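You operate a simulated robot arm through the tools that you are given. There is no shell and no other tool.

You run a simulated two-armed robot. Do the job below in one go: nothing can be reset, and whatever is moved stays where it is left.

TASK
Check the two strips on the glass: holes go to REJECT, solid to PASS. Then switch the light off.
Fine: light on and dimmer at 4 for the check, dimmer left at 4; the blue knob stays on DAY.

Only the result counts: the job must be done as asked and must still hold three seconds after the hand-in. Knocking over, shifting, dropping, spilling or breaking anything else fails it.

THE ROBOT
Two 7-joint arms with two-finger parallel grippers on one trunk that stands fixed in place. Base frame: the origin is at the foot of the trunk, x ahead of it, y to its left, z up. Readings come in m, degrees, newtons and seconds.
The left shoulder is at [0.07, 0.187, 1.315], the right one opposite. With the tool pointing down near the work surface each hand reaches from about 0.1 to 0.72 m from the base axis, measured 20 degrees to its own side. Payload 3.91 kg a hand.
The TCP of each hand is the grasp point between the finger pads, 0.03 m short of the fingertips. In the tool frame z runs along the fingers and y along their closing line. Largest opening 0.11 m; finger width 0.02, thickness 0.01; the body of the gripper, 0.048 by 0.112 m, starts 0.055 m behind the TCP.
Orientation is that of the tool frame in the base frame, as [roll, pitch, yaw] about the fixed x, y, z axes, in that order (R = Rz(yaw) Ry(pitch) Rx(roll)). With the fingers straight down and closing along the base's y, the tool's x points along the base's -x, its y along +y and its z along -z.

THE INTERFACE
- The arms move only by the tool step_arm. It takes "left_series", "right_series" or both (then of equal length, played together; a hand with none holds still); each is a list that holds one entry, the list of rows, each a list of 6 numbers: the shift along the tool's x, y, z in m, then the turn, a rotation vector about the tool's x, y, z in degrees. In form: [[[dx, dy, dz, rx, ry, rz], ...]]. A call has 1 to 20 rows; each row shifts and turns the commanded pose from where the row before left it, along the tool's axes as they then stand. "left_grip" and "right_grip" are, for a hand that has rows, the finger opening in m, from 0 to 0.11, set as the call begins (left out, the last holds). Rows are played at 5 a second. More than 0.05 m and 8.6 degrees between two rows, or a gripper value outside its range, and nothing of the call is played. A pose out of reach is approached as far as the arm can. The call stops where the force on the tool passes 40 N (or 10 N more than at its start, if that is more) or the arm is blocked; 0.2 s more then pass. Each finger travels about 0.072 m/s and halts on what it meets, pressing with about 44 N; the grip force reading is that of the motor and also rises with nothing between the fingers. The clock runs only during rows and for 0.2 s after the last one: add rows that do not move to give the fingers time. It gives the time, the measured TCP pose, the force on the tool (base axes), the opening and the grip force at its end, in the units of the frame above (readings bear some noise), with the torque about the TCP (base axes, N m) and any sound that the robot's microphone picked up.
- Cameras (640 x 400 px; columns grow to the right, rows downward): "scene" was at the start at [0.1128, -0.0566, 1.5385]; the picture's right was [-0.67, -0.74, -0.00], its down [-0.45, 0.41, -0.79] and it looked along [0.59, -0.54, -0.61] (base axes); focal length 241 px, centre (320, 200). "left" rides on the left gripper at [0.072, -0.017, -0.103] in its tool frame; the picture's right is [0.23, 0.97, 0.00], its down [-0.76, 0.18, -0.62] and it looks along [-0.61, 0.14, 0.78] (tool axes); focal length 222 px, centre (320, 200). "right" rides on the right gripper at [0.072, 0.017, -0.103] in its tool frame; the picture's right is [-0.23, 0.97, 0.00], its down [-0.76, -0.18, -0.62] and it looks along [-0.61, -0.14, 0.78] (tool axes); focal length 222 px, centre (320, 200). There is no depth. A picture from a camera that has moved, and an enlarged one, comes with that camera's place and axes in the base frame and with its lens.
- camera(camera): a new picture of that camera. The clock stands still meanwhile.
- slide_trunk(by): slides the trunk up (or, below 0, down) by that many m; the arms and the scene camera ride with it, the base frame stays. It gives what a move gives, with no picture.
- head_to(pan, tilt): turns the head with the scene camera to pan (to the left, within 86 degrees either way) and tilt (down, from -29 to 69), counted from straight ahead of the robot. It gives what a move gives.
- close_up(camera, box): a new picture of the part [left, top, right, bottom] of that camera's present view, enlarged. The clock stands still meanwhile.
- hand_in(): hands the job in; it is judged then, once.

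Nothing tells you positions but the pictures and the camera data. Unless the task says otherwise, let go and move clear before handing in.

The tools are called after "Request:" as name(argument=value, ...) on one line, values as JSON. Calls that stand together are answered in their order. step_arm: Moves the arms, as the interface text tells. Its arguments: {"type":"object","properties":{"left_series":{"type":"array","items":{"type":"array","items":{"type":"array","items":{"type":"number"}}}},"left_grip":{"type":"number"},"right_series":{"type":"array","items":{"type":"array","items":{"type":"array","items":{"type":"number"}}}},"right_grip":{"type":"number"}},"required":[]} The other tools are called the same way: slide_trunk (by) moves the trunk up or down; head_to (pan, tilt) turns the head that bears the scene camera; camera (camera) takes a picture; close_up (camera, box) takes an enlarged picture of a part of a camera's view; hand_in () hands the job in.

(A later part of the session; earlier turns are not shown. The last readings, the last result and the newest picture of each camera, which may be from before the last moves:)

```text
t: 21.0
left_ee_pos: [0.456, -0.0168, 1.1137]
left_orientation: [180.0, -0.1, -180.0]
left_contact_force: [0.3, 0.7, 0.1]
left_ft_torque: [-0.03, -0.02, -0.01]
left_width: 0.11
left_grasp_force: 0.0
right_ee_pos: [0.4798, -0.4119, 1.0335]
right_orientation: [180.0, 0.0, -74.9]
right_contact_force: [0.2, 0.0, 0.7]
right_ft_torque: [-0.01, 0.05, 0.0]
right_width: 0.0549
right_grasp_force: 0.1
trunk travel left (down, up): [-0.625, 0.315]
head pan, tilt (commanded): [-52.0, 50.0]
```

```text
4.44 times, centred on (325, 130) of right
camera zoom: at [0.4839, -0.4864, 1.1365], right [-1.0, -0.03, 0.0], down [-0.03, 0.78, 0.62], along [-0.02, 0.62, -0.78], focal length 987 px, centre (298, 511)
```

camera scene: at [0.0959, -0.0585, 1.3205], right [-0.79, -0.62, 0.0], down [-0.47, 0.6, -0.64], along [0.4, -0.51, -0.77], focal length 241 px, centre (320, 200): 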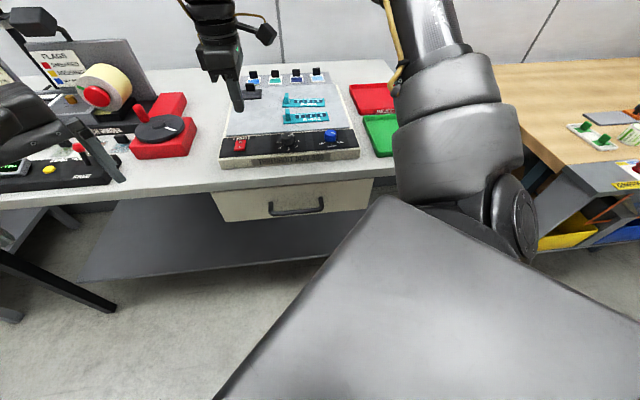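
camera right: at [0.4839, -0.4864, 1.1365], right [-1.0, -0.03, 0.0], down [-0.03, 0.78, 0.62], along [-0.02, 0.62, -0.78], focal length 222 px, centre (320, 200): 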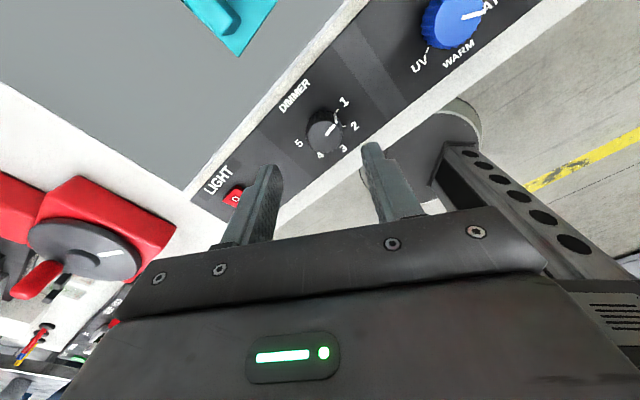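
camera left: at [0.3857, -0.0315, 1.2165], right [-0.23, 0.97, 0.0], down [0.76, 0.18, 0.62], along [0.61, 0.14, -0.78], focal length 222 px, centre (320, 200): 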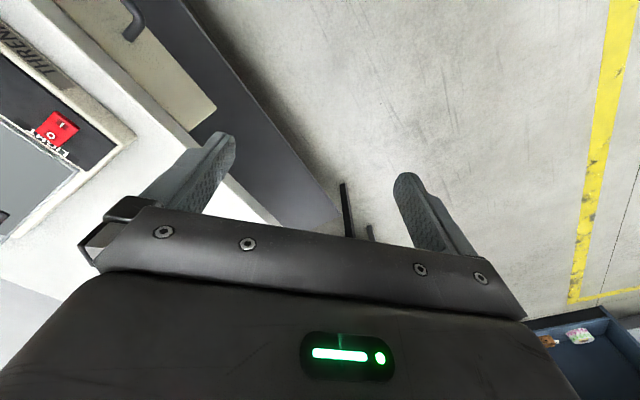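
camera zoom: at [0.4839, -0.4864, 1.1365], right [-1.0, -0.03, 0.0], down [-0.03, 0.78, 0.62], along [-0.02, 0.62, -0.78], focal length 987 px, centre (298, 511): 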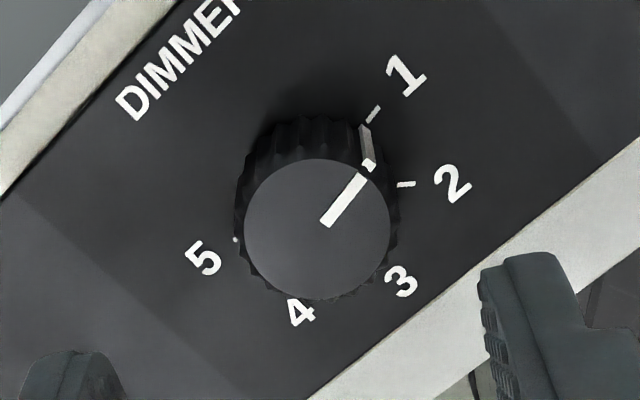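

It's centred to within about 1 mm. I'll descend so the fingertips straddle the knob, just above the panel, without closing yet.

Request:
step_arm(right_series=[[[-0.001, 0, 0.02, 0, 0, 0], [0, 0, 0.02, 0, 0, 0], [0, 0, 0.012, 0, 0, 0], [0, 0, 0.007, 0, 0, 0], [0, 0, 0.004, 0, 0, 0], [0, 0, 0, 0, 0, 0]]])

Request:
camera(camera="right")

Request:
close_up(camera="scene", box=[225, 100, 355, 170])

```text
t: 22.4
left_ee_pos: [0.4567, -0.0161, 1.1142]
left_orientation: [-179.9, 0.0, 179.9]
left_contact_force: [-0.5, -0.1, -0.3]
left_ft_torque: [0.0, 0.0, 0.01]
left_width: 0.1099
left_grasp_force: 0.0
right_ee_pos: [0.4813, -0.4134, 0.9706]
right_orientation: [179.9, -0.1, -75.1]
right_contact_force: [-0.1, -0.2, -0.2]
right_ft_torque: [-0.01, -0.02, 0.01]
right_width: 0.0549
right_grasp_force: 0.1
trunk travel left (down, up): [-0.625, 0.315]
head pan, tilt (commanded): [-52.0, 50.0]
```

```text
taken
camera right: at [0.4846, -0.4863, 1.074], right [-1.0, -0.03, 0.0], down [-0.03, 0.78, 0.62], along [-0.02, 0.62, -0.78], focal length 222 px, centre (320, 200)
```

right: 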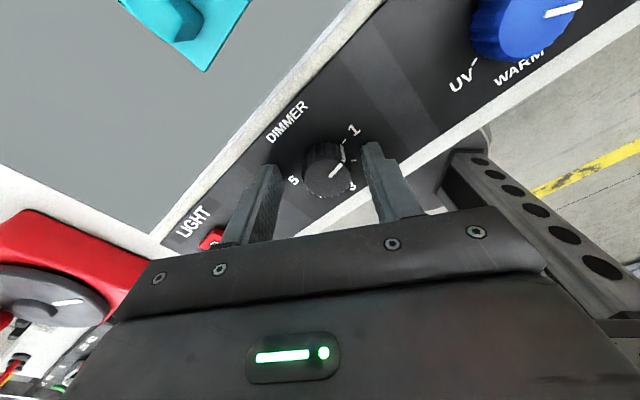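

```text
4.92 times, centred on (290, 135) of scene
camera zoom: at [0.0961, -0.0586, 1.3204], right [-0.79, -0.62, 0.0], down [-0.47, 0.6, -0.64], along [0.4, -0.51, -0.77], focal length 1188 px, centre (468, 520)
```

zoom: 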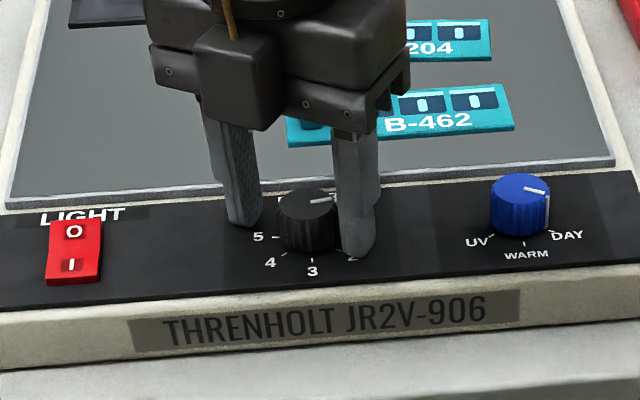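

The fingers straddle the dimmer with no contact. One more enlarged look to confirm how the knob sits between the pads.

Request:
close_up(camera="right", box=[250, 110, 410, 230])

```text
3.33 times, centred on (330, 170) of right
camera zoom: at [0.4846, -0.4863, 1.074], right [-1.0, -0.03, 0.0], down [-0.03, 0.78, 0.62], along [-0.02, 0.62, -0.78], focal length 740 px, centre (287, 300)
```

zoom: 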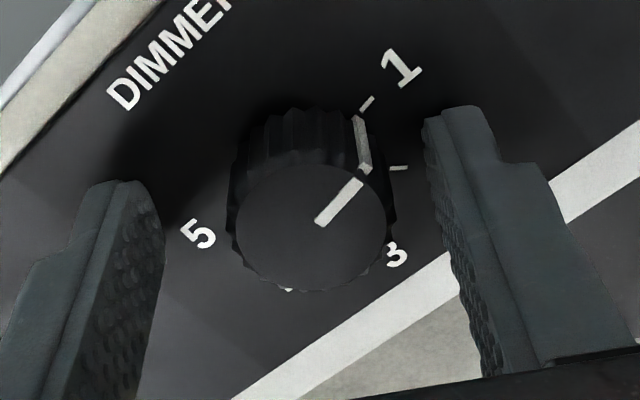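

The knob sits about 3–4 mm off the finger centre, so I'll shift to centre on it and then close gently.

Request:
step_arm(right_series=[[[-0.004, 0.0035, 0, 0, 0, 0], [0, 0, 0, 0, 0, 0]]])

Request:
close_up(camera="right", box=[250, 110, 410, 230])

Request:
step_arm(right_series=[[[0, 0, 0, 0, 0, 0], [0, 0, 0, 0, 0, 0], [0, 0, 0, 0, 0, 0]]], right_grip=0.02)

Request:
close_up(camera="right", box=[250, 110, 410, 230])

```text
t: 23.0
left_ee_pos: [0.4574, -0.0181, 1.1137]
left_orientation: [-180.0, -0.1, -180.0]
left_contact_force: [-0.6, -0.1, 1.1]
left_ft_torque: [0.02, 0.0, 0.03]
left_width: 0.1099
left_grasp_force: 0.0
right_ee_pos: [0.4768, -0.4085, 0.9708]
right_orientation: [180.0, 0.0, -75.0]
right_contact_force: [-0.1, 0.1, -0.4]
right_ft_torque: [-0.04, 0.0, 0.0]
right_width: 0.0546
right_grasp_force: 0.1
trunk travel left (down, up): [-0.625, 0.315]
head pan, tilt (commanded): [-52.0, 50.0]
```

```text
3.33 times, centred on (330, 170) of right
camera zoom: at [0.4799, -0.4831, 1.0738], right [-1.0, -0.03, 0.0], down [-0.03, 0.78, 0.62], along [-0.02, 0.62, -0.78], focal length 740 px, centre (287, 300)
```

zoom: 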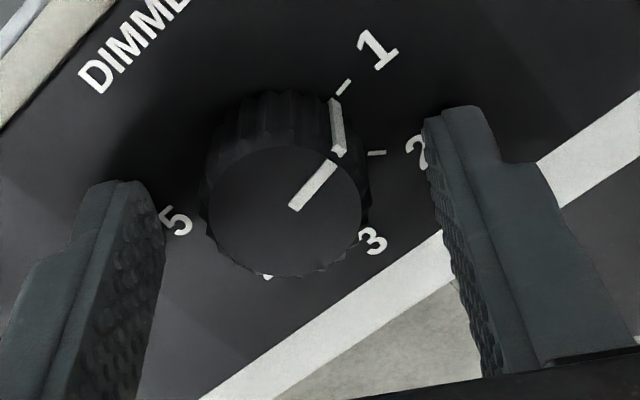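

```text
t: 23.8
left_ee_pos: [0.4568, -0.0175, 1.1134]
left_orientation: [180.0, 0.0, -179.9]
left_contact_force: [-0.1, 0.1, 0.1]
left_ft_torque: [0.01, 0.0, -0.03]
left_width: 0.11
left_grasp_force: 0.0
right_ee_pos: [0.4763, -0.4099, 0.9704]
right_orientation: [179.9, 0.0, -75.1]
right_contact_force: [-3.5, -0.2, -1.7]
right_ft_torque: [-0.26, 0.06, -0.03]
right_width: 0.0295
right_grasp_force: 44.9
trunk travel left (down, up): [-0.625, 0.315]
head pan, tilt (commanded): [-52.0, 50.0]
```

```text
3.33 times, centred on (330, 170) of right
camera zoom: at [0.4792, -0.4834, 1.0738], right [-1.0, -0.03, 0.0], down [-0.02, 0.78, 0.62], along [-0.02, 0.62, -0.78], focal length 740 px, centre (287, 300)
```

zoom: 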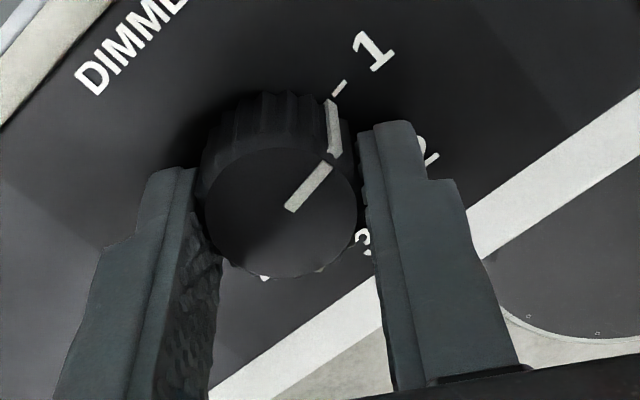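

The dimmer is gripped at 29.5 mm with little side force. I'll turn it clockwise by one 45° step and check the result.

Request:
step_arm(right_series=[[[0, 0, 0, 0, 0, 7.5], [0, 0, 0, 0, 0, 7.5], [0, 0, 0, 0, 0, 7.5], [0, 0, 0, 0, 0, 7.5], [0, 0, 0, 0, 0, 7.5], [0, 0, 0, 0, 0, 7.5], [0, 0, 0, 0, 0, 0]]])

Request:
close_up(camera="right", box=[250, 110, 410, 230])

Request:
close_up(camera="scene", box=[200, 60, 360, 170])

```text
t: 25.4
left_ee_pos: [0.4593, -0.0162, 1.1129]
left_orientation: [180.0, -0.3, -180.0]
left_contact_force: [0.5, 0.2, 0.9]
left_ft_torque: [0.03, -0.01, 0.0]
left_width: 0.1099
left_grasp_force: 0.0
right_ee_pos: [0.4784, -0.4099, 0.9704]
right_orientation: [-179.7, 0.1, -120.3]
right_contact_force: [25.4, -15.9, 22.7]
right_ft_torque: [-1.06, 0.13, 0.12]
right_width: 0.0296
right_grasp_force: 45.3
trunk travel left (down, up): [-0.625, 0.315]
head pan, tilt (commanded): [-52.0, 50.0]
```

```text
3.33 times, centred on (330, 170) of right
camera zoom: at [0.4285, -0.4635, 1.0736], right [-0.73, 0.69, 0.0], down [0.53, 0.57, 0.63], along [0.43, 0.45, -0.78], focal length 740 px, centre (287, 300)
```

zoom: 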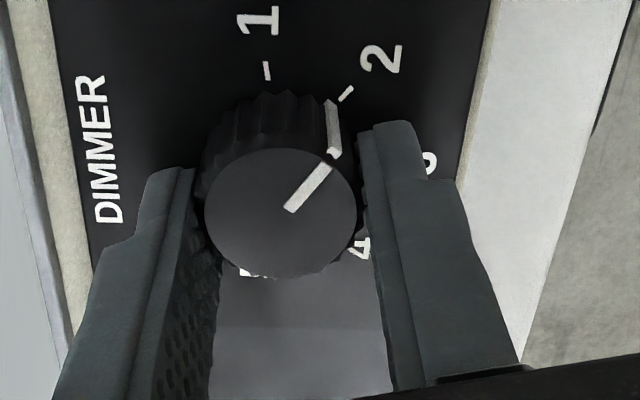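

```text
3.64 times, centred on (280, 115) of scene
camera zoom: at [0.0987, -0.0597, 1.3204], right [-0.79, -0.62, 0.0], down [-0.47, 0.6, -0.64], along [0.39, -0.51, -0.77], focal length 877 px, centre (466, 509)
```

zoom: 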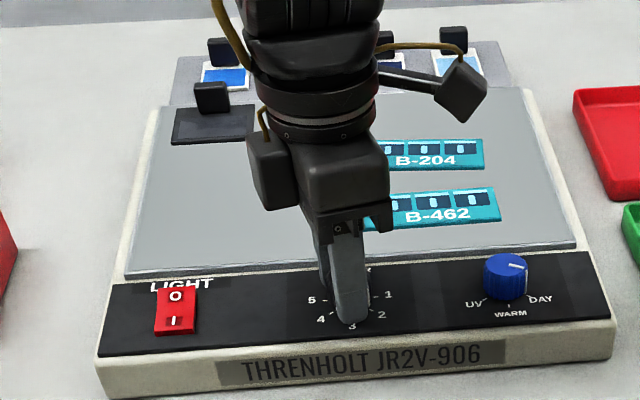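

The dimmer is now at 2 and the glass got brighter, so the light is on and the turn works. Side force has built up from imperfect centring, so I'll open, re-centre and regrip before turning on.

Request:
step_arm(right_series=[[[0, 0, 0, 0, 0, 0], [0, 0, 0, 0, 0, 0], [0, 0, -0.002, 0, 0, 0]]], right_grip=0.05)

Request:
close_up(camera="right", box=[250, 110, 410, 230])

```text
t: 26.2
left_ee_pos: [0.4556, -0.0168, 1.1127]
left_orientation: [179.9, 0.0, 180.0]
left_contact_force: [-0.3, -0.9, -0.6]
left_ft_torque: [0.0, 0.01, 0.05]
left_width: 0.1102
left_grasp_force: 0.1
right_ee_pos: [0.4757, -0.4092, 0.97]
right_orientation: [179.8, 0.0, -120.1]
right_contact_force: [1.2, -0.8, -0.4]
right_ft_torque: [0.01, 0.01, -0.01]
right_width: 0.05
right_grasp_force: 0.0
trunk travel left (down, up): [-0.625, 0.315]
head pan, tilt (commanded): [-52.0, 50.0]
```

```text
3.33 times, centred on (330, 170) of right
camera zoom: at [0.4254, -0.4633, 1.0743], right [-0.73, 0.68, 0.0], down [0.54, 0.57, 0.62], along [0.43, 0.45, -0.78], focal length 740 px, centre (287, 300)
```

zoom: 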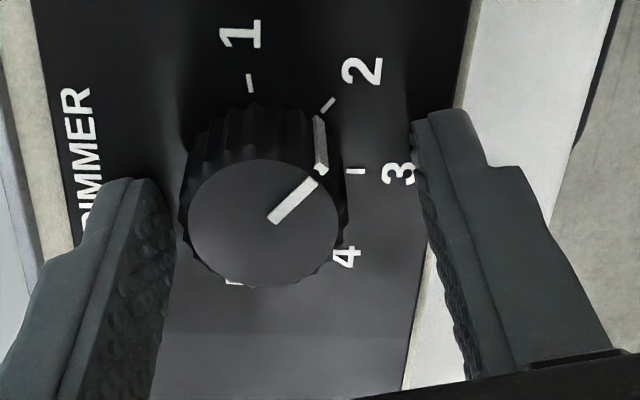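

It is clearly at 2 and the knob's axis is about 4 mm from the finger centre. I'll re-centre, wind back 30° with the fingers open around the knob, and check again.

Request:
step_arm(right_series=[[[-0.0018, -0.0041, 0, 0, 0, 0], [0, 0, 0, 0, 0, -7.5], [0, 0, 0, 0, 0, -7.5], [0, 0, 0, 0, 0, -7.5], [0, 0, 0, 0, 0, -7.5], [0, 0, 0, 0, 0, 0]]])

Request:
close_up(camera="right", box=[250, 110, 410, 230])

```text
t: 27.6
left_ee_pos: [0.4561, -0.0161, 1.1129]
left_orientation: [180.0, 0.0, -179.9]
left_contact_force: [0.6, -0.1, 0.1]
left_ft_torque: [-0.01, -0.02, 0.02]
left_width: 0.1099
left_grasp_force: 0.1
right_ee_pos: [0.4806, -0.4093, 0.9716]
right_orientation: [180.0, 0.1, -90.0]
right_contact_force: [0.6, 0.2, -0.8]
right_ft_torque: [-0.01, -0.03, 0.0]
right_width: 0.05
right_grasp_force: 0.1
trunk travel left (down, up): [-0.625, 0.315]
head pan, tilt (commanded): [-52.0, 50.0]
```

```text
3.33 times, centred on (330, 170) of right
camera zoom: at [0.464, -0.481, 1.0752], right [-0.97, 0.23, 0.0], down [0.18, 0.76, 0.62], along [0.14, 0.61, -0.78], focal length 740 px, centre (287, 300)
```

zoom: 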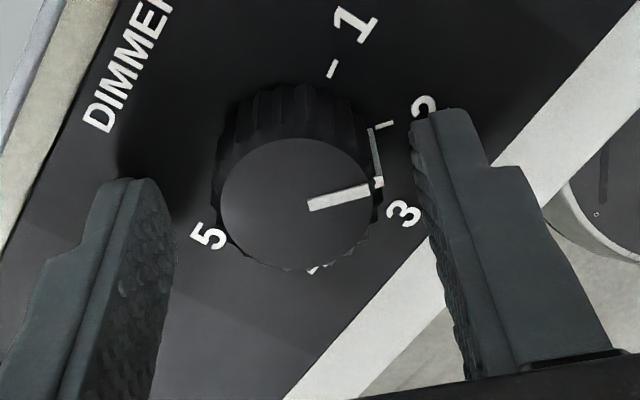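

It's centred to within about 1 mm now. I'll regrip and turn clockwise another 45°.

Request:
step_arm(right_series=[[[0, 0.001, 0, 0, 0, 0], [0, 0, 0, 0, 0, 0], [0, 0, 0, 0, 0, 0]]], right_grip=0.02)

Request:
step_arm(right_series=[[[0, 0, 0, 0, 0, 7.5], [0, 0, 0, 0, 0, 7.5], [0, 0, 0, 0, 0, 7.5], [0, 0, 0, 0, 0, 7.5], [0, 0, 0, 0, 0, 7.5], [0, 0, 0, 0, 0, 7.5], [0, 0, 0, 0, 0, 0]]])

Request:
close_up(camera="right", box=[250, 110, 410, 230])

```text
t: 28.4
left_ee_pos: [0.4559, -0.0163, 1.1154]
left_orientation: [180.0, 0.0, 179.9]
left_contact_force: [0.0, -0.6, -0.1]
left_ft_torque: [0.0, 0.0, 0.0]
left_width: 0.1099
left_grasp_force: 0.1
right_ee_pos: [0.4774, -0.4096, 0.9707]
right_orientation: [180.0, 0.0, -90.1]
right_contact_force: [-9.1, 2.8, -6.8]
right_ft_torque: [-0.13, 0.17, -0.06]
right_width: 0.0296
right_grasp_force: 45.5
trunk travel left (down, up): [-0.625, 0.315]
head pan, tilt (commanded): [-52.0, 50.0]
```

```text
t: 30.0
left_ee_pos: [0.4583, -0.0185, 1.1135]
left_orientation: [179.8, -0.1, -179.9]
left_contact_force: [-0.3, -1.2, 0.7]
left_ft_torque: [0.0, -0.01, 0.01]
left_width: 0.11
left_grasp_force: 0.1
right_ee_pos: [0.481, -0.411, 0.9714]
right_orientation: [-180.0, 0.1, -135.2]
right_contact_force: [-0.3, -6.3, -6.2]
right_ft_torque: [-0.68, 0.44, -0.02]
right_width: 0.0295
right_grasp_force: 44.9
trunk travel left (down, up): [-0.625, 0.315]
head pan, tilt (commanded): [-52.0, 50.0]
```

```text
3.33 times, centred on (330, 170) of right
camera zoom: at [0.4176, -0.4494, 1.075], right [-0.53, 0.85, 0.0], down [0.67, 0.41, 0.62], along [0.53, 0.33, -0.78], focal length 740 px, centre (287, 300)
```

zoom: 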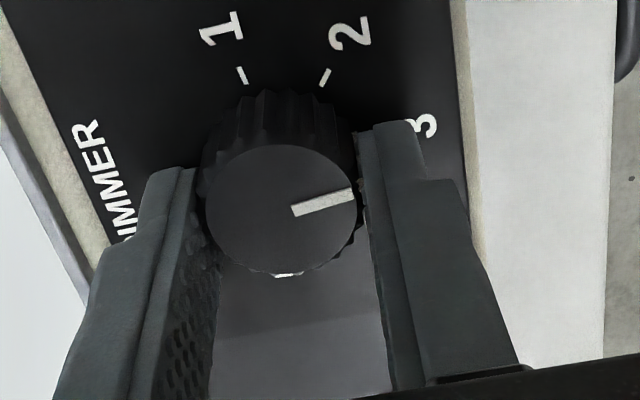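

The dimmer points at 3 now, with low forces. One more 45° turn should bring it to 4.

Request:
step_arm(right_series=[[[0, 0, 0, 0, 0, 7.5], [0, 0, 0, 0, 0, 7.5], [0, 0, 0, 0, 0, 7.5], [0, 0, 0, 0, 0, 7.5], [0, 0, 0, 0, 0, 7.5], [0, 0, 0, 0, 0, 7.5], [0, 0, 0, 0, 0, 0]]])

Request:
close_up(camera="right", box=[250, 110, 410, 230])

Request:
close_up(camera="scene", box=[200, 60, 360, 170])

```text
t: 31.4
left_ee_pos: [0.458, -0.0177, 1.1126]
left_orientation: [180.0, -0.1, -180.0]
left_contact_force: [0.3, 0.6, -0.3]
left_ft_torque: [0.02, -0.01, 0.03]
left_width: 0.1099
left_grasp_force: 0.0
right_ee_pos: [0.4817, -0.4133, 0.9717]
right_orientation: [-179.7, 0.3, -177.9]
right_contact_force: [3.5, -14.2, 0.1]
right_ft_torque: [-0.28, 0.14, 0.03]
right_width: 0.0293
right_grasp_force: 44.8
trunk travel left (down, up): [-0.625, 0.315]
head pan, tilt (commanded): [-52.0, 50.0]
stopped in row 6 (right hand): the force on the tool passed its limit at 41 N (the readings are from after the stop); the commanded pose is now the measured one
```

```text
3.33 times, centred on (330, 170) of right
camera zoom: at [0.4085, -0.3982, 1.0745], right [0.19, 0.98, 0.0], down [0.76, -0.15, 0.63], along [0.62, -0.12, -0.78], focal length 740 px, centre (287, 300)
```

zoom: 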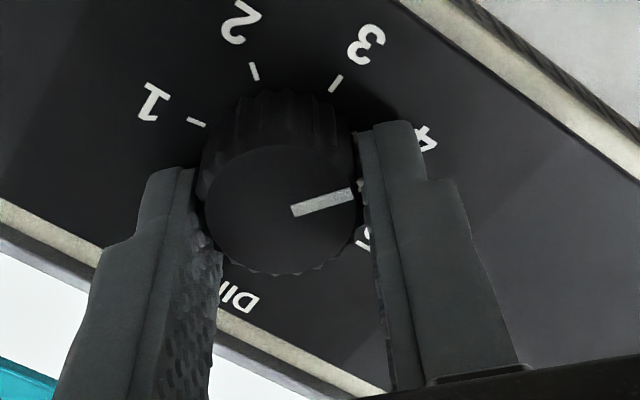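

```text
3.64 times, centred on (280, 115) of scene
camera zoom: at [0.0967, -0.0605, 1.3199], right [-0.79, -0.62, 0.0], down [-0.47, 0.6, -0.64], along [0.4, -0.51, -0.77], focal length 877 px, centre (466, 509)
```

zoom: 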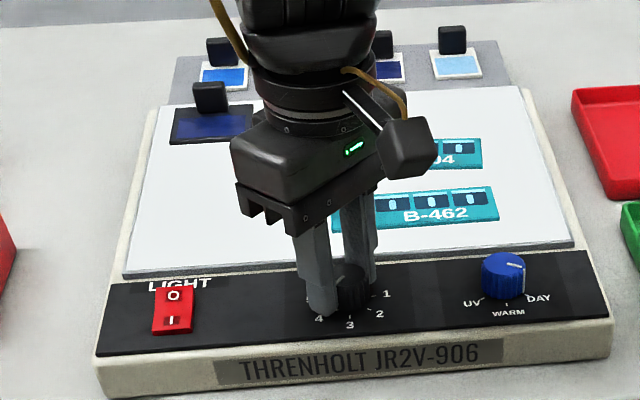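

The knob turned about 43° before the force stop, so it should be at or very near 4. I'll release, lift off and read it.

Request:
step_arm(right_series=[[[0, 0, 0, 0, 0, 0], [0, 0, 0, 0, 0, 0], [0, 0, -0.02, 0, 0, 0], [0, 0, -0.03, 0, 0, 0], [0, 0, -0.03, 0, 0, 0]]], right_grip=0.055)

Request:
close_up(camera="right", box=[270, 80, 370, 180])

Request:
close_up(camera="scene", box=[225, 120, 355, 170])

```text
t: 32.6
left_ee_pos: [0.4569, -0.0169, 1.1142]
left_orientation: [-180.0, -0.1, -179.9]
left_contact_force: [0.1, -0.4, 0.3]
left_ft_torque: [0.0, 0.04, 0.03]
left_width: 0.1101
left_grasp_force: 0.1
right_ee_pos: [0.4805, -0.4105, 1.0522]
right_orientation: [-179.7, 0.3, -177.7]
right_contact_force: [0.7, 0.0, -0.6]
right_ft_torque: [0.03, 0.0, -0.02]
right_width: 0.0552
right_grasp_force: 0.1
trunk travel left (down, up): [-0.625, 0.315]
head pan, tilt (commanded): [-52.0, 50.0]
```

```text
4.00 times, centred on (320, 130) of right
camera zoom: at [0.408, -0.396, 1.1559], right [0.19, 0.98, 0.0], down [0.77, -0.14, 0.63], along [0.62, -0.12, -0.78], focal length 888 px, centre (320, 480)
```

zoom: 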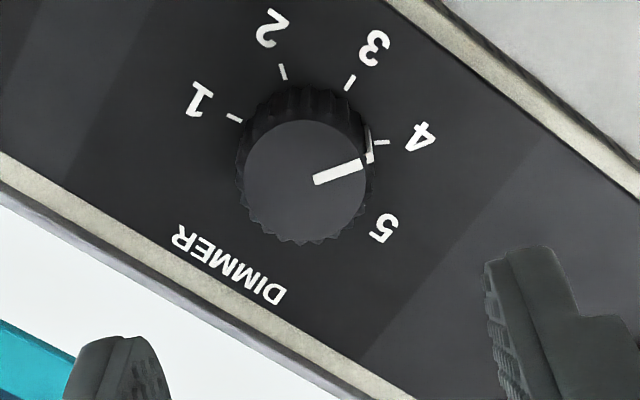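

```text
4.92 times, centred on (290, 145) of scene
camera zoom: at [0.0957, -0.0584, 1.3204], right [-0.79, -0.62, 0.0], down [-0.47, 0.6, -0.64], along [0.4, -0.51, -0.77], focal length 1188 px, centre (468, 471)
```

zoom: 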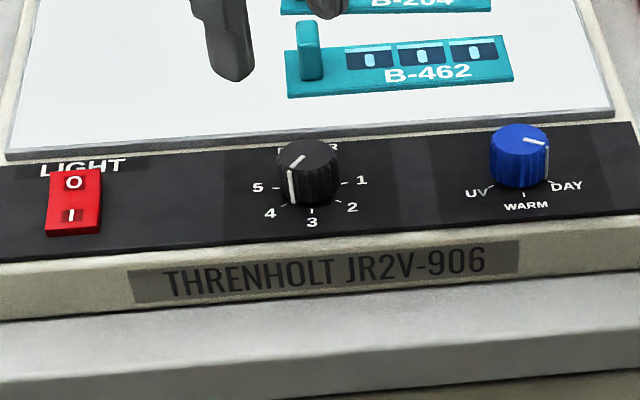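

The dimmer now reads 4, the light is on, and the blue knob is still on DAY. I'll position the right camera to inspect the lit strips.

Request:
step_arm(right_series=[[[0, 0, -0.03, 0, 0, 0], [0, 0, 0, 0, 0, -7.05], [0, 0, 0, 0, 0, -7.05], [0, 0, 0, 0, 0, -7.05], [0, 0, 0, 0, 0, -7.05], [0, 0, 0, 0, 0, -7.05], [0, 0, 0, 0, 0, -7.05], [0.025, -0.026, 0, 0, 0, 0], [0.025, -0.026, 0, 0, 0, 0], [0.025, -0.026, 0, 0, 0, 0], [0, 0, 0, 0, 0, 0]]])

Request:
camera(camera="right")

Request:
close_up(camera="scene", box=[200, 60, 360, 170])

```text
t: 35.0
left_ee_pos: [0.457, -0.0164, 1.1144]
left_orientation: [-180.0, 0.1, -179.9]
left_contact_force: [-0.6, 0.0, -0.3]
left_ft_torque: [0.0, 0.05, 0.0]
left_width: 0.1103
left_grasp_force: 0.0
right_ee_pos: [0.4813, -0.5203, 1.0828]
right_orientation: [-179.7, 0.3, -135.3]
right_contact_force: [0.6, 0.4, -1.2]
right_ft_torque: [-0.01, -0.03, 0.0]
right_width: 0.0553
right_grasp_force: 0.1
trunk travel left (down, up): [-0.625, 0.315]
head pan, tilt (commanded): [-52.0, 50.0]
```

```text
taken
camera right: at [0.4184, -0.5579, 1.1857], right [-0.52, 0.85, -0.01], down [0.66, 0.41, 0.63], along [0.54, 0.32, -0.78], focal length 222 px, centre (320, 200)
```

right: 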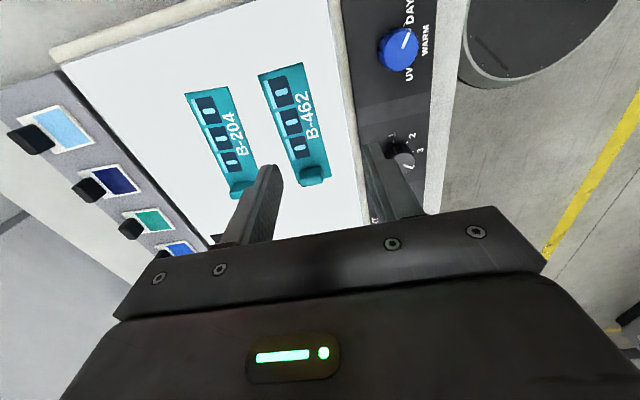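

```text
3.64 times, centred on (280, 115) of scene
camera zoom: at [0.0961, -0.0586, 1.3204], right [-0.79, -0.62, 0.0], down [-0.47, 0.6, -0.64], along [0.4, -0.51, -0.77], focal length 877 px, centre (466, 509)
```

zoom: 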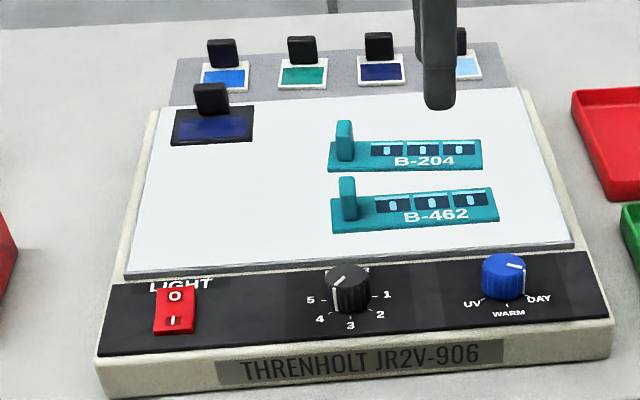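

Request:
close_up(camera="right", box=[180, 70, 270, 200])

Request:
close_up(camera="right", box=[250, 60, 340, 190])

Request:
close_up(camera="scene", box=[275, 85, 345, 130])

```text
3.08 times, centred on (225, 135) of right
camera zoom: at [0.4184, -0.5579, 1.1857], right [-0.52, 0.85, -0.01], down [0.66, 0.41, 0.63], along [0.54, 0.32, -0.78], focal length 684 px, centre (612, 400)
```

zoom: 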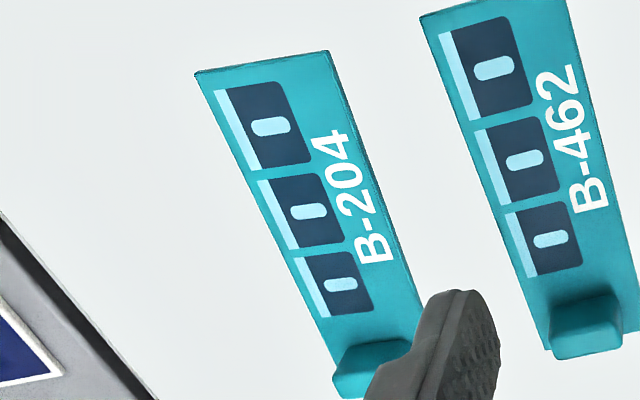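

```text
3.08 times, centred on (295, 125) of right
camera zoom: at [0.4184, -0.5579, 1.1857], right [-0.52, 0.85, -0.01], down [0.66, 0.41, 0.63], along [0.54, 0.32, -0.78], focal length 684 px, centre (397, 431)
```

zoom: 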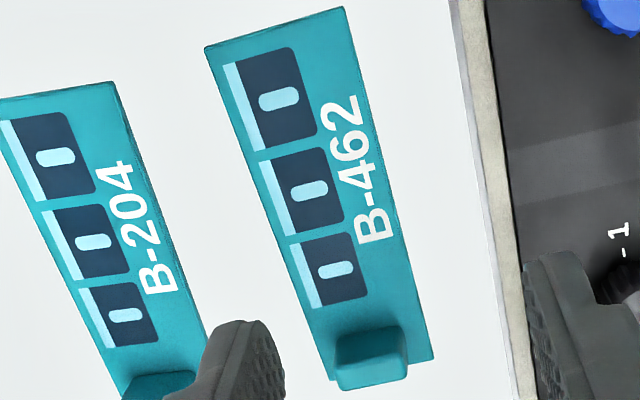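

```text
8.89 times, centred on (310, 108) of scene
camera zoom: at [0.0961, -0.0586, 1.3204], right [-0.79, -0.62, 0.0], down [-0.47, 0.6, -0.64], along [0.4, -0.51, -0.77], focal length 2144 px, centre (409, 1022)
```

zoom: 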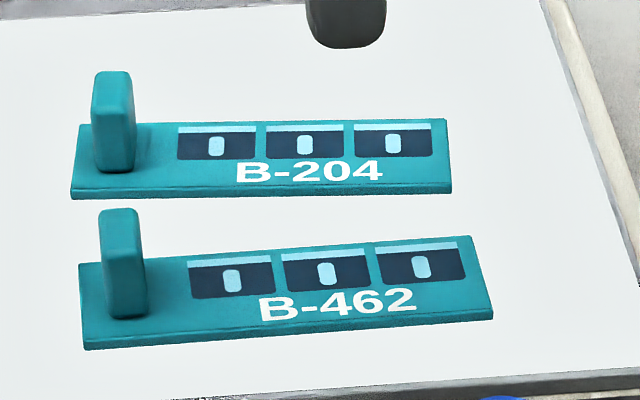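

With the light on both strips look the same at this size. I'll zoom in hard on each strip's windows for pinholes.

Request:
close_up(camera="right", box=[190, 90, 235, 125])

Request:
close_up(camera="right", box=[205, 120, 250, 175])

Request:
close_up(camera="right", box=[260, 68, 305, 110])

Request:
close_up(camera="right", box=[275, 100, 320, 155])

Request:
close_up(camera="scene", box=[280, 95, 330, 110])

Request:
close_up(camera="scene", box=[280, 108, 332, 124])

```text
11.43 times, centred on (212, 108) of right
camera zoom: at [0.4184, -0.5579, 1.1857], right [-0.52, 0.85, -0.01], down [0.66, 0.41, 0.63], along [0.54, 0.32, -0.78], focal length 2538 px, centre (1549, 1257)
```

zoom: 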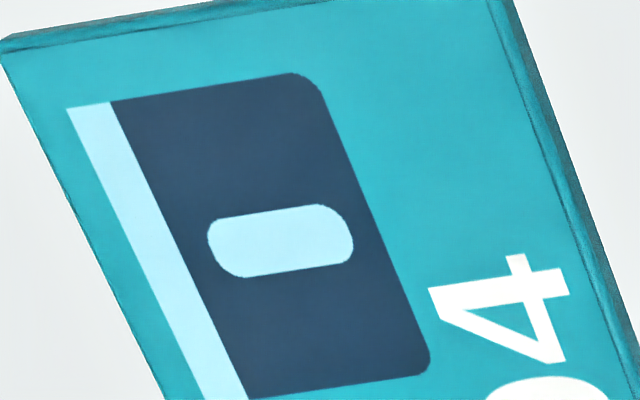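

```text
7.27 times, centred on (228, 148) of right
camera zoom: at [0.4184, -0.5579, 1.1857], right [-0.52, 0.85, -0.01], down [0.66, 0.41, 0.63], along [0.54, 0.32, -0.78], focal length 1615 px, centre (993, 582)
```

zoom: 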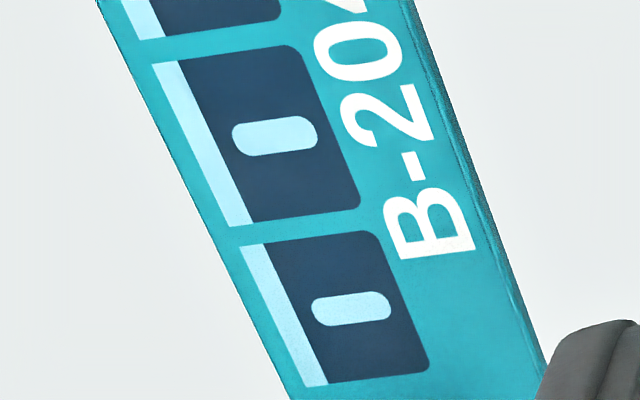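

```text
9.52 times, centred on (282, 89) of right
camera zoom: at [0.4184, -0.5579, 1.1857], right [-0.52, 0.85, -0.01], down [0.66, 0.41, 0.63], along [0.54, 0.32, -0.78], focal length 2116 px, centre (677, 1257)
```

zoom: 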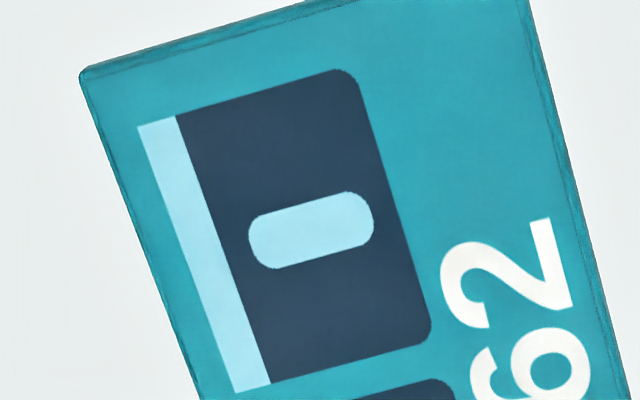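

```text
7.27 times, centred on (298, 128) of right
camera zoom: at [0.4184, -0.5579, 1.1857], right [-0.52, 0.85, -0.01], down [0.66, 0.41, 0.63], along [0.54, 0.32, -0.78], focal length 1615 px, centre (484, 727)
```

zoom: 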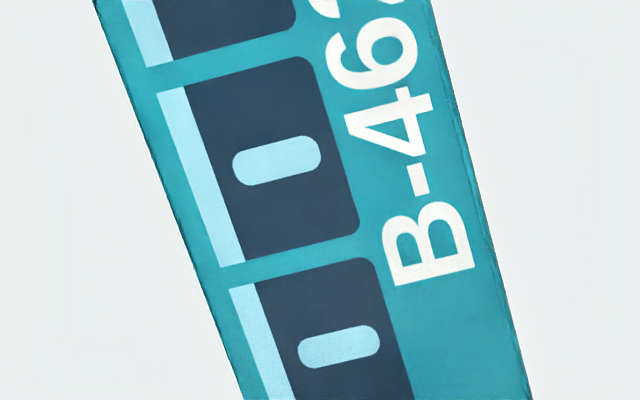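

```text
12.80 times, centred on (305, 102) of scene
camera zoom: at [0.0961, -0.0586, 1.3204], right [-0.79, -0.62, 0.0], down [-0.47, 0.6, -0.64], along [0.4, -0.51, -0.77], focal length 3088 px, centre (512, 1448)
```

zoom: 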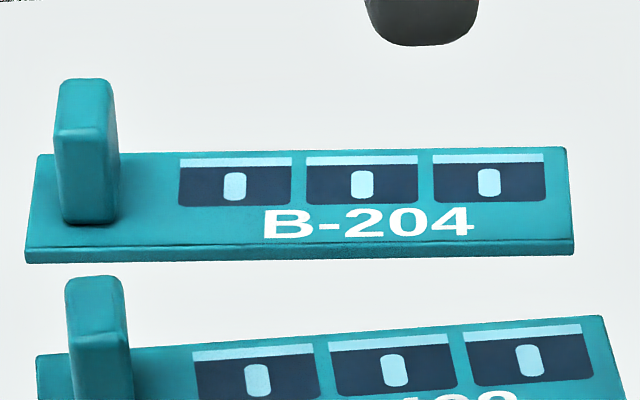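

```text
12.31 times, centred on (306, 116) of scene
camera zoom: at [0.0961, -0.0586, 1.3204], right [-0.79, -0.62, 0.0], down [-0.47, 0.6, -0.64], along [0.4, -0.51, -0.77], focal length 2969 px, centre (492, 1234)
```

zoom: 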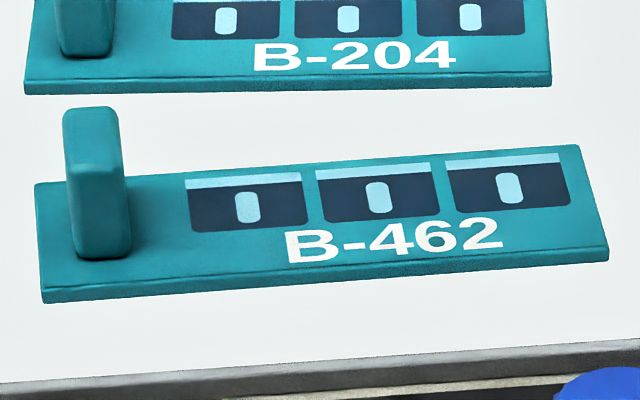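

The windows look the same on both strips under white light at 4, with no clear holes. Before deciding, I'll read the notes on the wall board and look at the filter rack and the dark card on the glass.

Request:
head_to(pan=-45, tilt=10)

Request:
camera(camera="scene")

```text
t: 36.1
left_ee_pos: [0.4557, -0.0152, 1.1134]
left_orientation: [180.0, -0.1, 180.0]
left_contact_force: [0.6, 0.5, -0.4]
left_ft_torque: [0.02, -0.02, 0.02]
left_width: 0.1099
left_grasp_force: 0.1
right_ee_pos: [0.4812, -0.5201, 1.0825]
right_orientation: [-179.9, 0.1, -135.5]
right_contact_force: [-0.1, 0.4, 0.0]
right_ft_torque: [-0.04, 0.03, 0.06]
right_width: 0.0552
right_grasp_force: 0.0
trunk travel left (down, up): [-0.625, 0.315]
head pan, tilt (commanded): [-45.0, 10.0]
```

```text
taken
camera scene: at [0.1145, -0.064, 1.3822], right [-0.71, -0.71, 0.0], down [-0.12, 0.12, -0.98], along [0.7, -0.7, -0.17], focal length 241 px, centre (320, 200)
```

scene: 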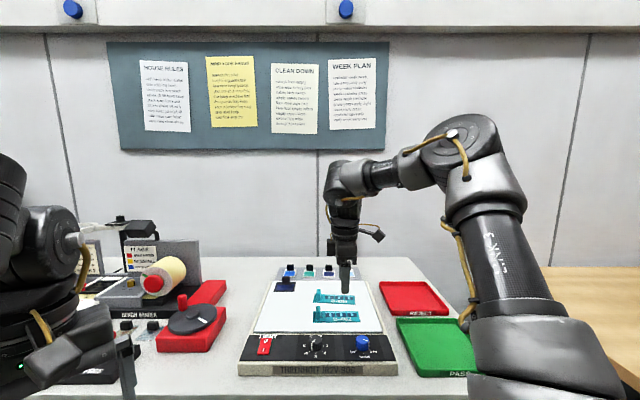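

Request:
close_up(camera="scene", box=[135, 55, 265, 135])

Request:
close_up(camera="scene", box=[203, 50, 263, 130])

Request:
close_up(camera="scene", box=[265, 55, 385, 140])

Request:
close_up(camera="scene", box=[235, 255, 395, 375])

Request:
close_up(camera="scene", box=[80, 215, 240, 355])

```text
4.92 times, centred on (200, 95) of scene
camera zoom: at [0.1145, -0.064, 1.3822], right [-0.71, -0.71, 0.0], down [-0.12, 0.12, -0.98], along [0.7, -0.7, -0.17], focal length 1188 px, centre (911, 717)
```

zoom: 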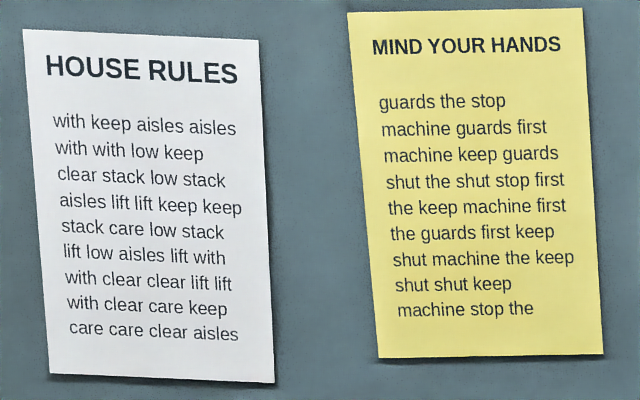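

```text
5.00 times, centred on (233, 90) of scene
camera zoom: at [0.1145, -0.064, 1.3822], right [-0.71, -0.71, 0.0], down [-0.12, 0.12, -0.98], along [0.7, -0.7, -0.17], focal length 1206 px, centre (755, 750)
```

zoom: 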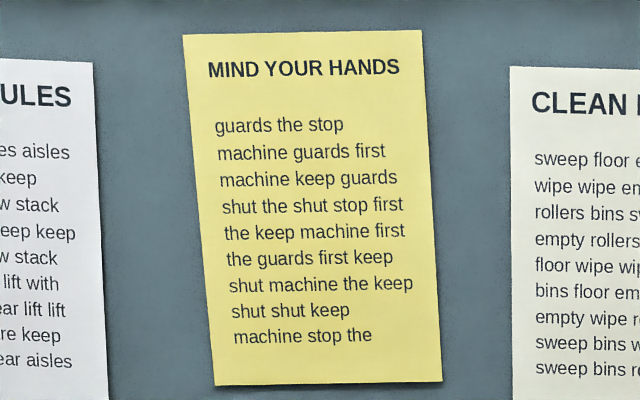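

```text
4.71 times, centred on (325, 98) of scene
camera zoom: at [0.1145, -0.064, 1.3822], right [-0.71, -0.71, 0.0], down [-0.12, 0.12, -0.98], along [0.7, -0.7, -0.17], focal length 1135 px, centre (296, 682)
```

zoom: 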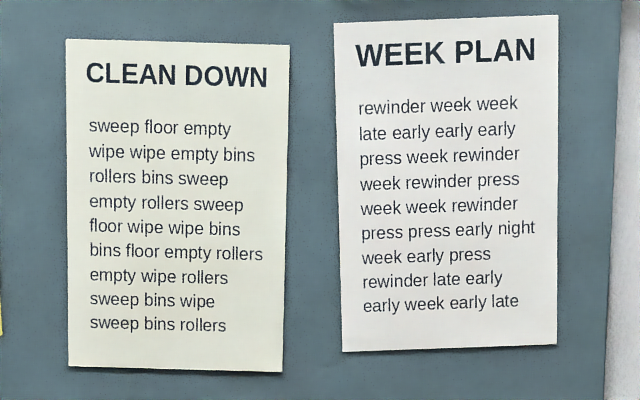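

```text
3.33 times, centred on (315, 315) of scene
camera zoom: at [0.1145, -0.064, 1.3822], right [-0.71, -0.71, 0.0], down [-0.12, 0.12, -0.98], along [0.7, -0.7, -0.17], focal length 804 px, centre (337, -183)
```

zoom: 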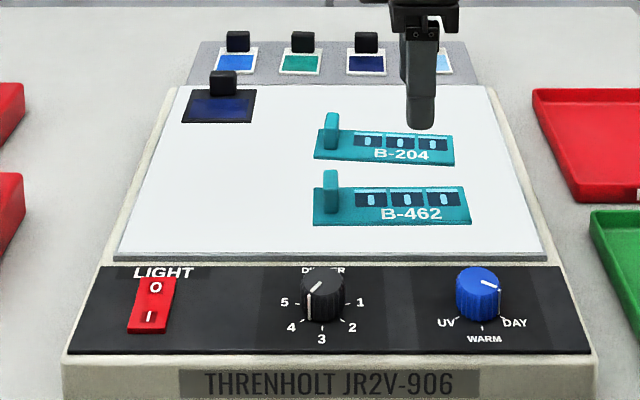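

```text
2.86 times, centred on (160, 285) of scene
camera zoom: at [0.1145, -0.064, 1.3822], right [-0.71, -0.71, 0.0], down [-0.12, 0.12, -0.98], along [0.7, -0.7, -0.17], focal length 689 px, centre (777, -43)
```

zoom: 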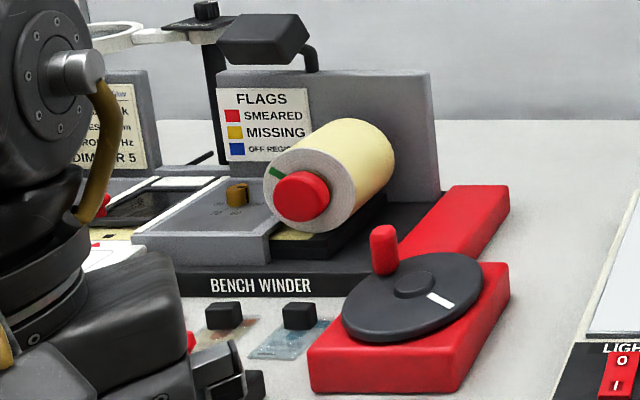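

The wall notes are only filler text. There is also a card behind the left arm that mentions a dimmer; I'll turn the head to read it, and move the right camera more directly above the strips.

Request:
head_to(pan=-20, tilt=25)

Request:
camera(camera="scene")

Request:
step_arm(right_series=[[[-0.018, -0.022, -0.005, 0, 0, 0], [-0.018, -0.022, -0.005, 0, 0, 0], [-0.018, -0.022, -0.005, 0, 0, 0], [0, 0, 0, 0, 0, 0]]])

Request:
camera(camera="right")

```text
t: 37.0
left_ee_pos: [0.456, -0.0167, 1.114]
left_orientation: [-180.0, 0.0, -179.9]
left_contact_force: [0.5, -0.1, -0.5]
left_ft_torque: [-0.04, 0.0, 0.02]
left_width: 0.1102
left_grasp_force: 0.0
right_ee_pos: [0.4817, -0.52, 1.0825]
right_orientation: [-179.8, 0.2, -135.3]
right_contact_force: [0.4, -0.8, -0.4]
right_ft_torque: [0.0, -0.01, -0.01]
right_width: 0.0553
right_grasp_force: 0.0
trunk travel left (down, up): [-0.625, 0.315]
head pan, tilt (commanded): [-20.0, 25.0]
```

```text
taken
camera scene: at [0.1353, -0.0299, 1.3579], right [-0.34, -0.94, 0.0], down [-0.4, 0.15, -0.91], along [0.85, -0.31, -0.42], focal length 241 px, centre (320, 200)
```

scene: 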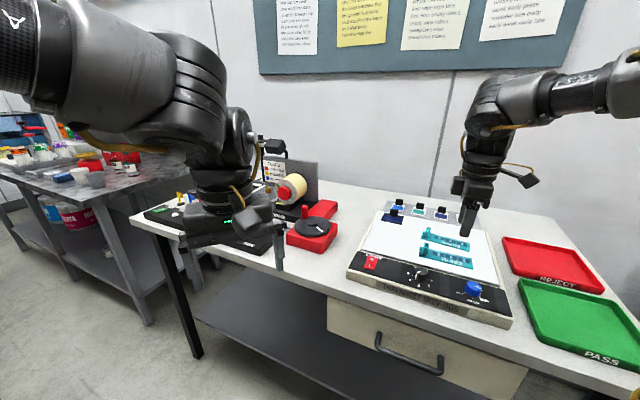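

```text
t: 38.0
left_ee_pos: [0.4562, -0.0169, 1.1131]
left_orientation: [-180.0, 0.1, -179.9]
left_contact_force: [0.2, 0.8, 0.2]
left_ft_torque: [0.02, -0.05, 0.01]
left_width: 0.1101
left_grasp_force: 0.1
right_ee_pos: [0.5574, -0.5254, 1.0949]
right_orientation: [-179.5, 0.5, -135.3]
right_contact_force: [-0.4, -0.4, -0.6]
right_ft_torque: [-0.02, 0.0, 0.0]
right_width: 0.0553
right_grasp_force: 0.1
right hand out of reach, approached as far as the arm can: row 3
trunk travel left (down, up): [-0.625, 0.315]
head pan, tilt (commanded): [-20.0, 25.0]
```

```text
taken
camera right: at [0.4941, -0.5642, 1.197], right [-0.52, 0.85, -0.01], down [0.66, 0.41, 0.63], along [0.54, 0.32, -0.78], focal length 222 px, centre (320, 200)
```

right: 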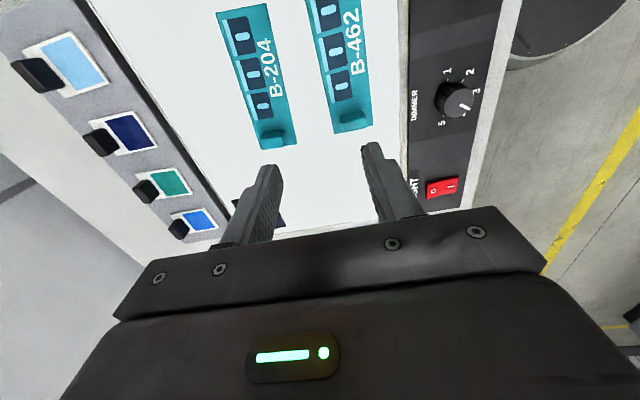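

The camera is now almost above the strips. I'll zoom in tight on both.

Request:
close_up(camera="right", box=[210, 0, 310, 75])

Request:
close_up(camera="right", box=[230, 50, 300, 155])

Request:
close_up(camera="right", box=[300, 0, 390, 65])

Request:
close_up(camera="right", box=[310, 40, 385, 140])

Request:
close_up(camera="right", box=[410, 55, 500, 125])

```text
5.33 times, centred on (260, 38) of right
camera zoom: at [0.4941, -0.5642, 1.197], right [-0.52, 0.85, -0.01], down [0.66, 0.41, 0.63], along [0.54, 0.32, -0.78], focal length 1185 px, centre (640, 1067)
```

zoom: 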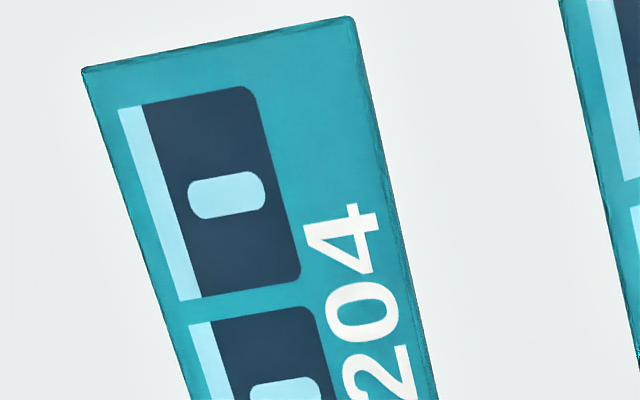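

```text
3.81 times, centred on (265, 102) of right
camera zoom: at [0.4941, -0.5642, 1.197], right [-0.52, 0.85, -0.01], down [0.66, 0.41, 0.63], along [0.54, 0.32, -0.78], focal length 846 px, centre (530, 571)
```

zoom: 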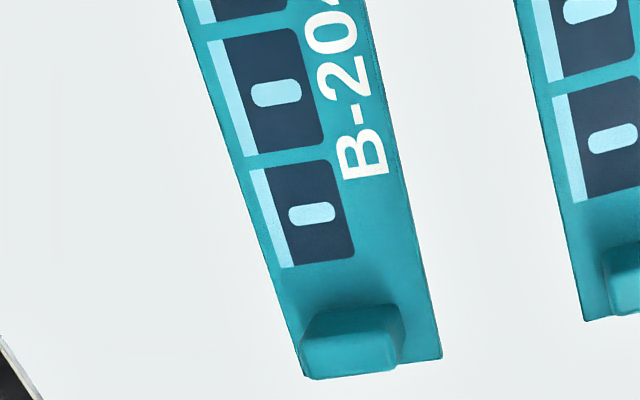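

```text
6.15 times, centred on (345, 32) of right
camera zoom: at [0.4941, -0.5642, 1.197], right [-0.52, 0.85, -0.01], down [0.66, 0.41, 0.63], along [0.54, 0.32, -0.78], focal length 1367 px, centre (166, 1231)
```

zoom: 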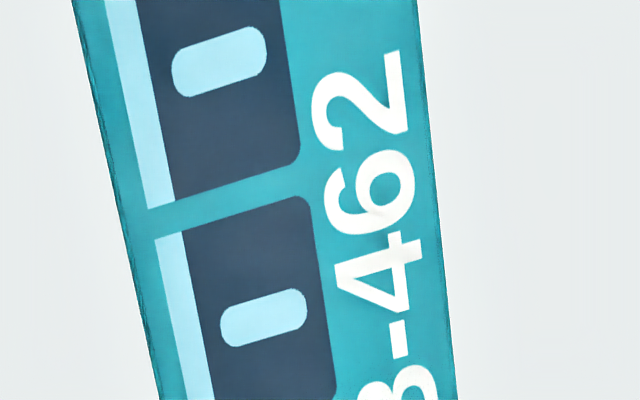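

```text
4.00 times, centred on (348, 90) of right
camera zoom: at [0.4941, -0.5642, 1.197], right [-0.52, 0.85, -0.01], down [0.66, 0.41, 0.63], along [0.54, 0.32, -0.78], focal length 888 px, centre (210, 640)
```

zoom: 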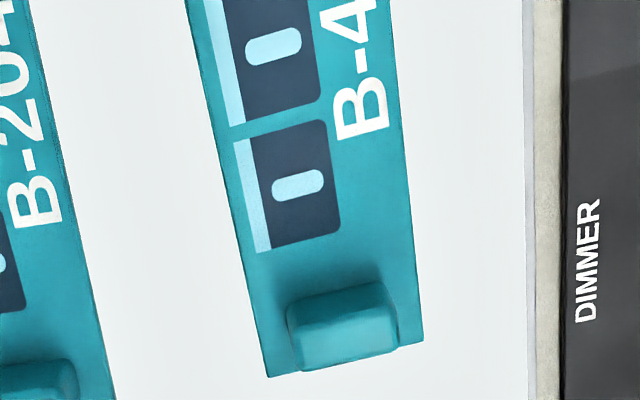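

```text
5.71 times, centred on (455, 90) of right
camera zoom: at [0.4941, -0.5642, 1.197], right [-0.52, 0.85, -0.01], down [0.66, 0.41, 0.63], along [0.54, 0.32, -0.78], focal length 1269 px, centre (-451, 829)
```

zoom: 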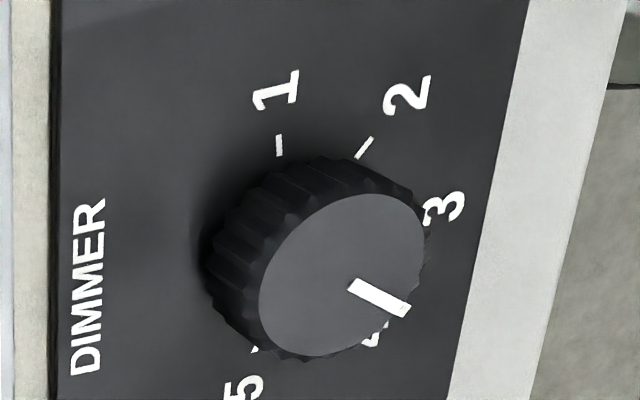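

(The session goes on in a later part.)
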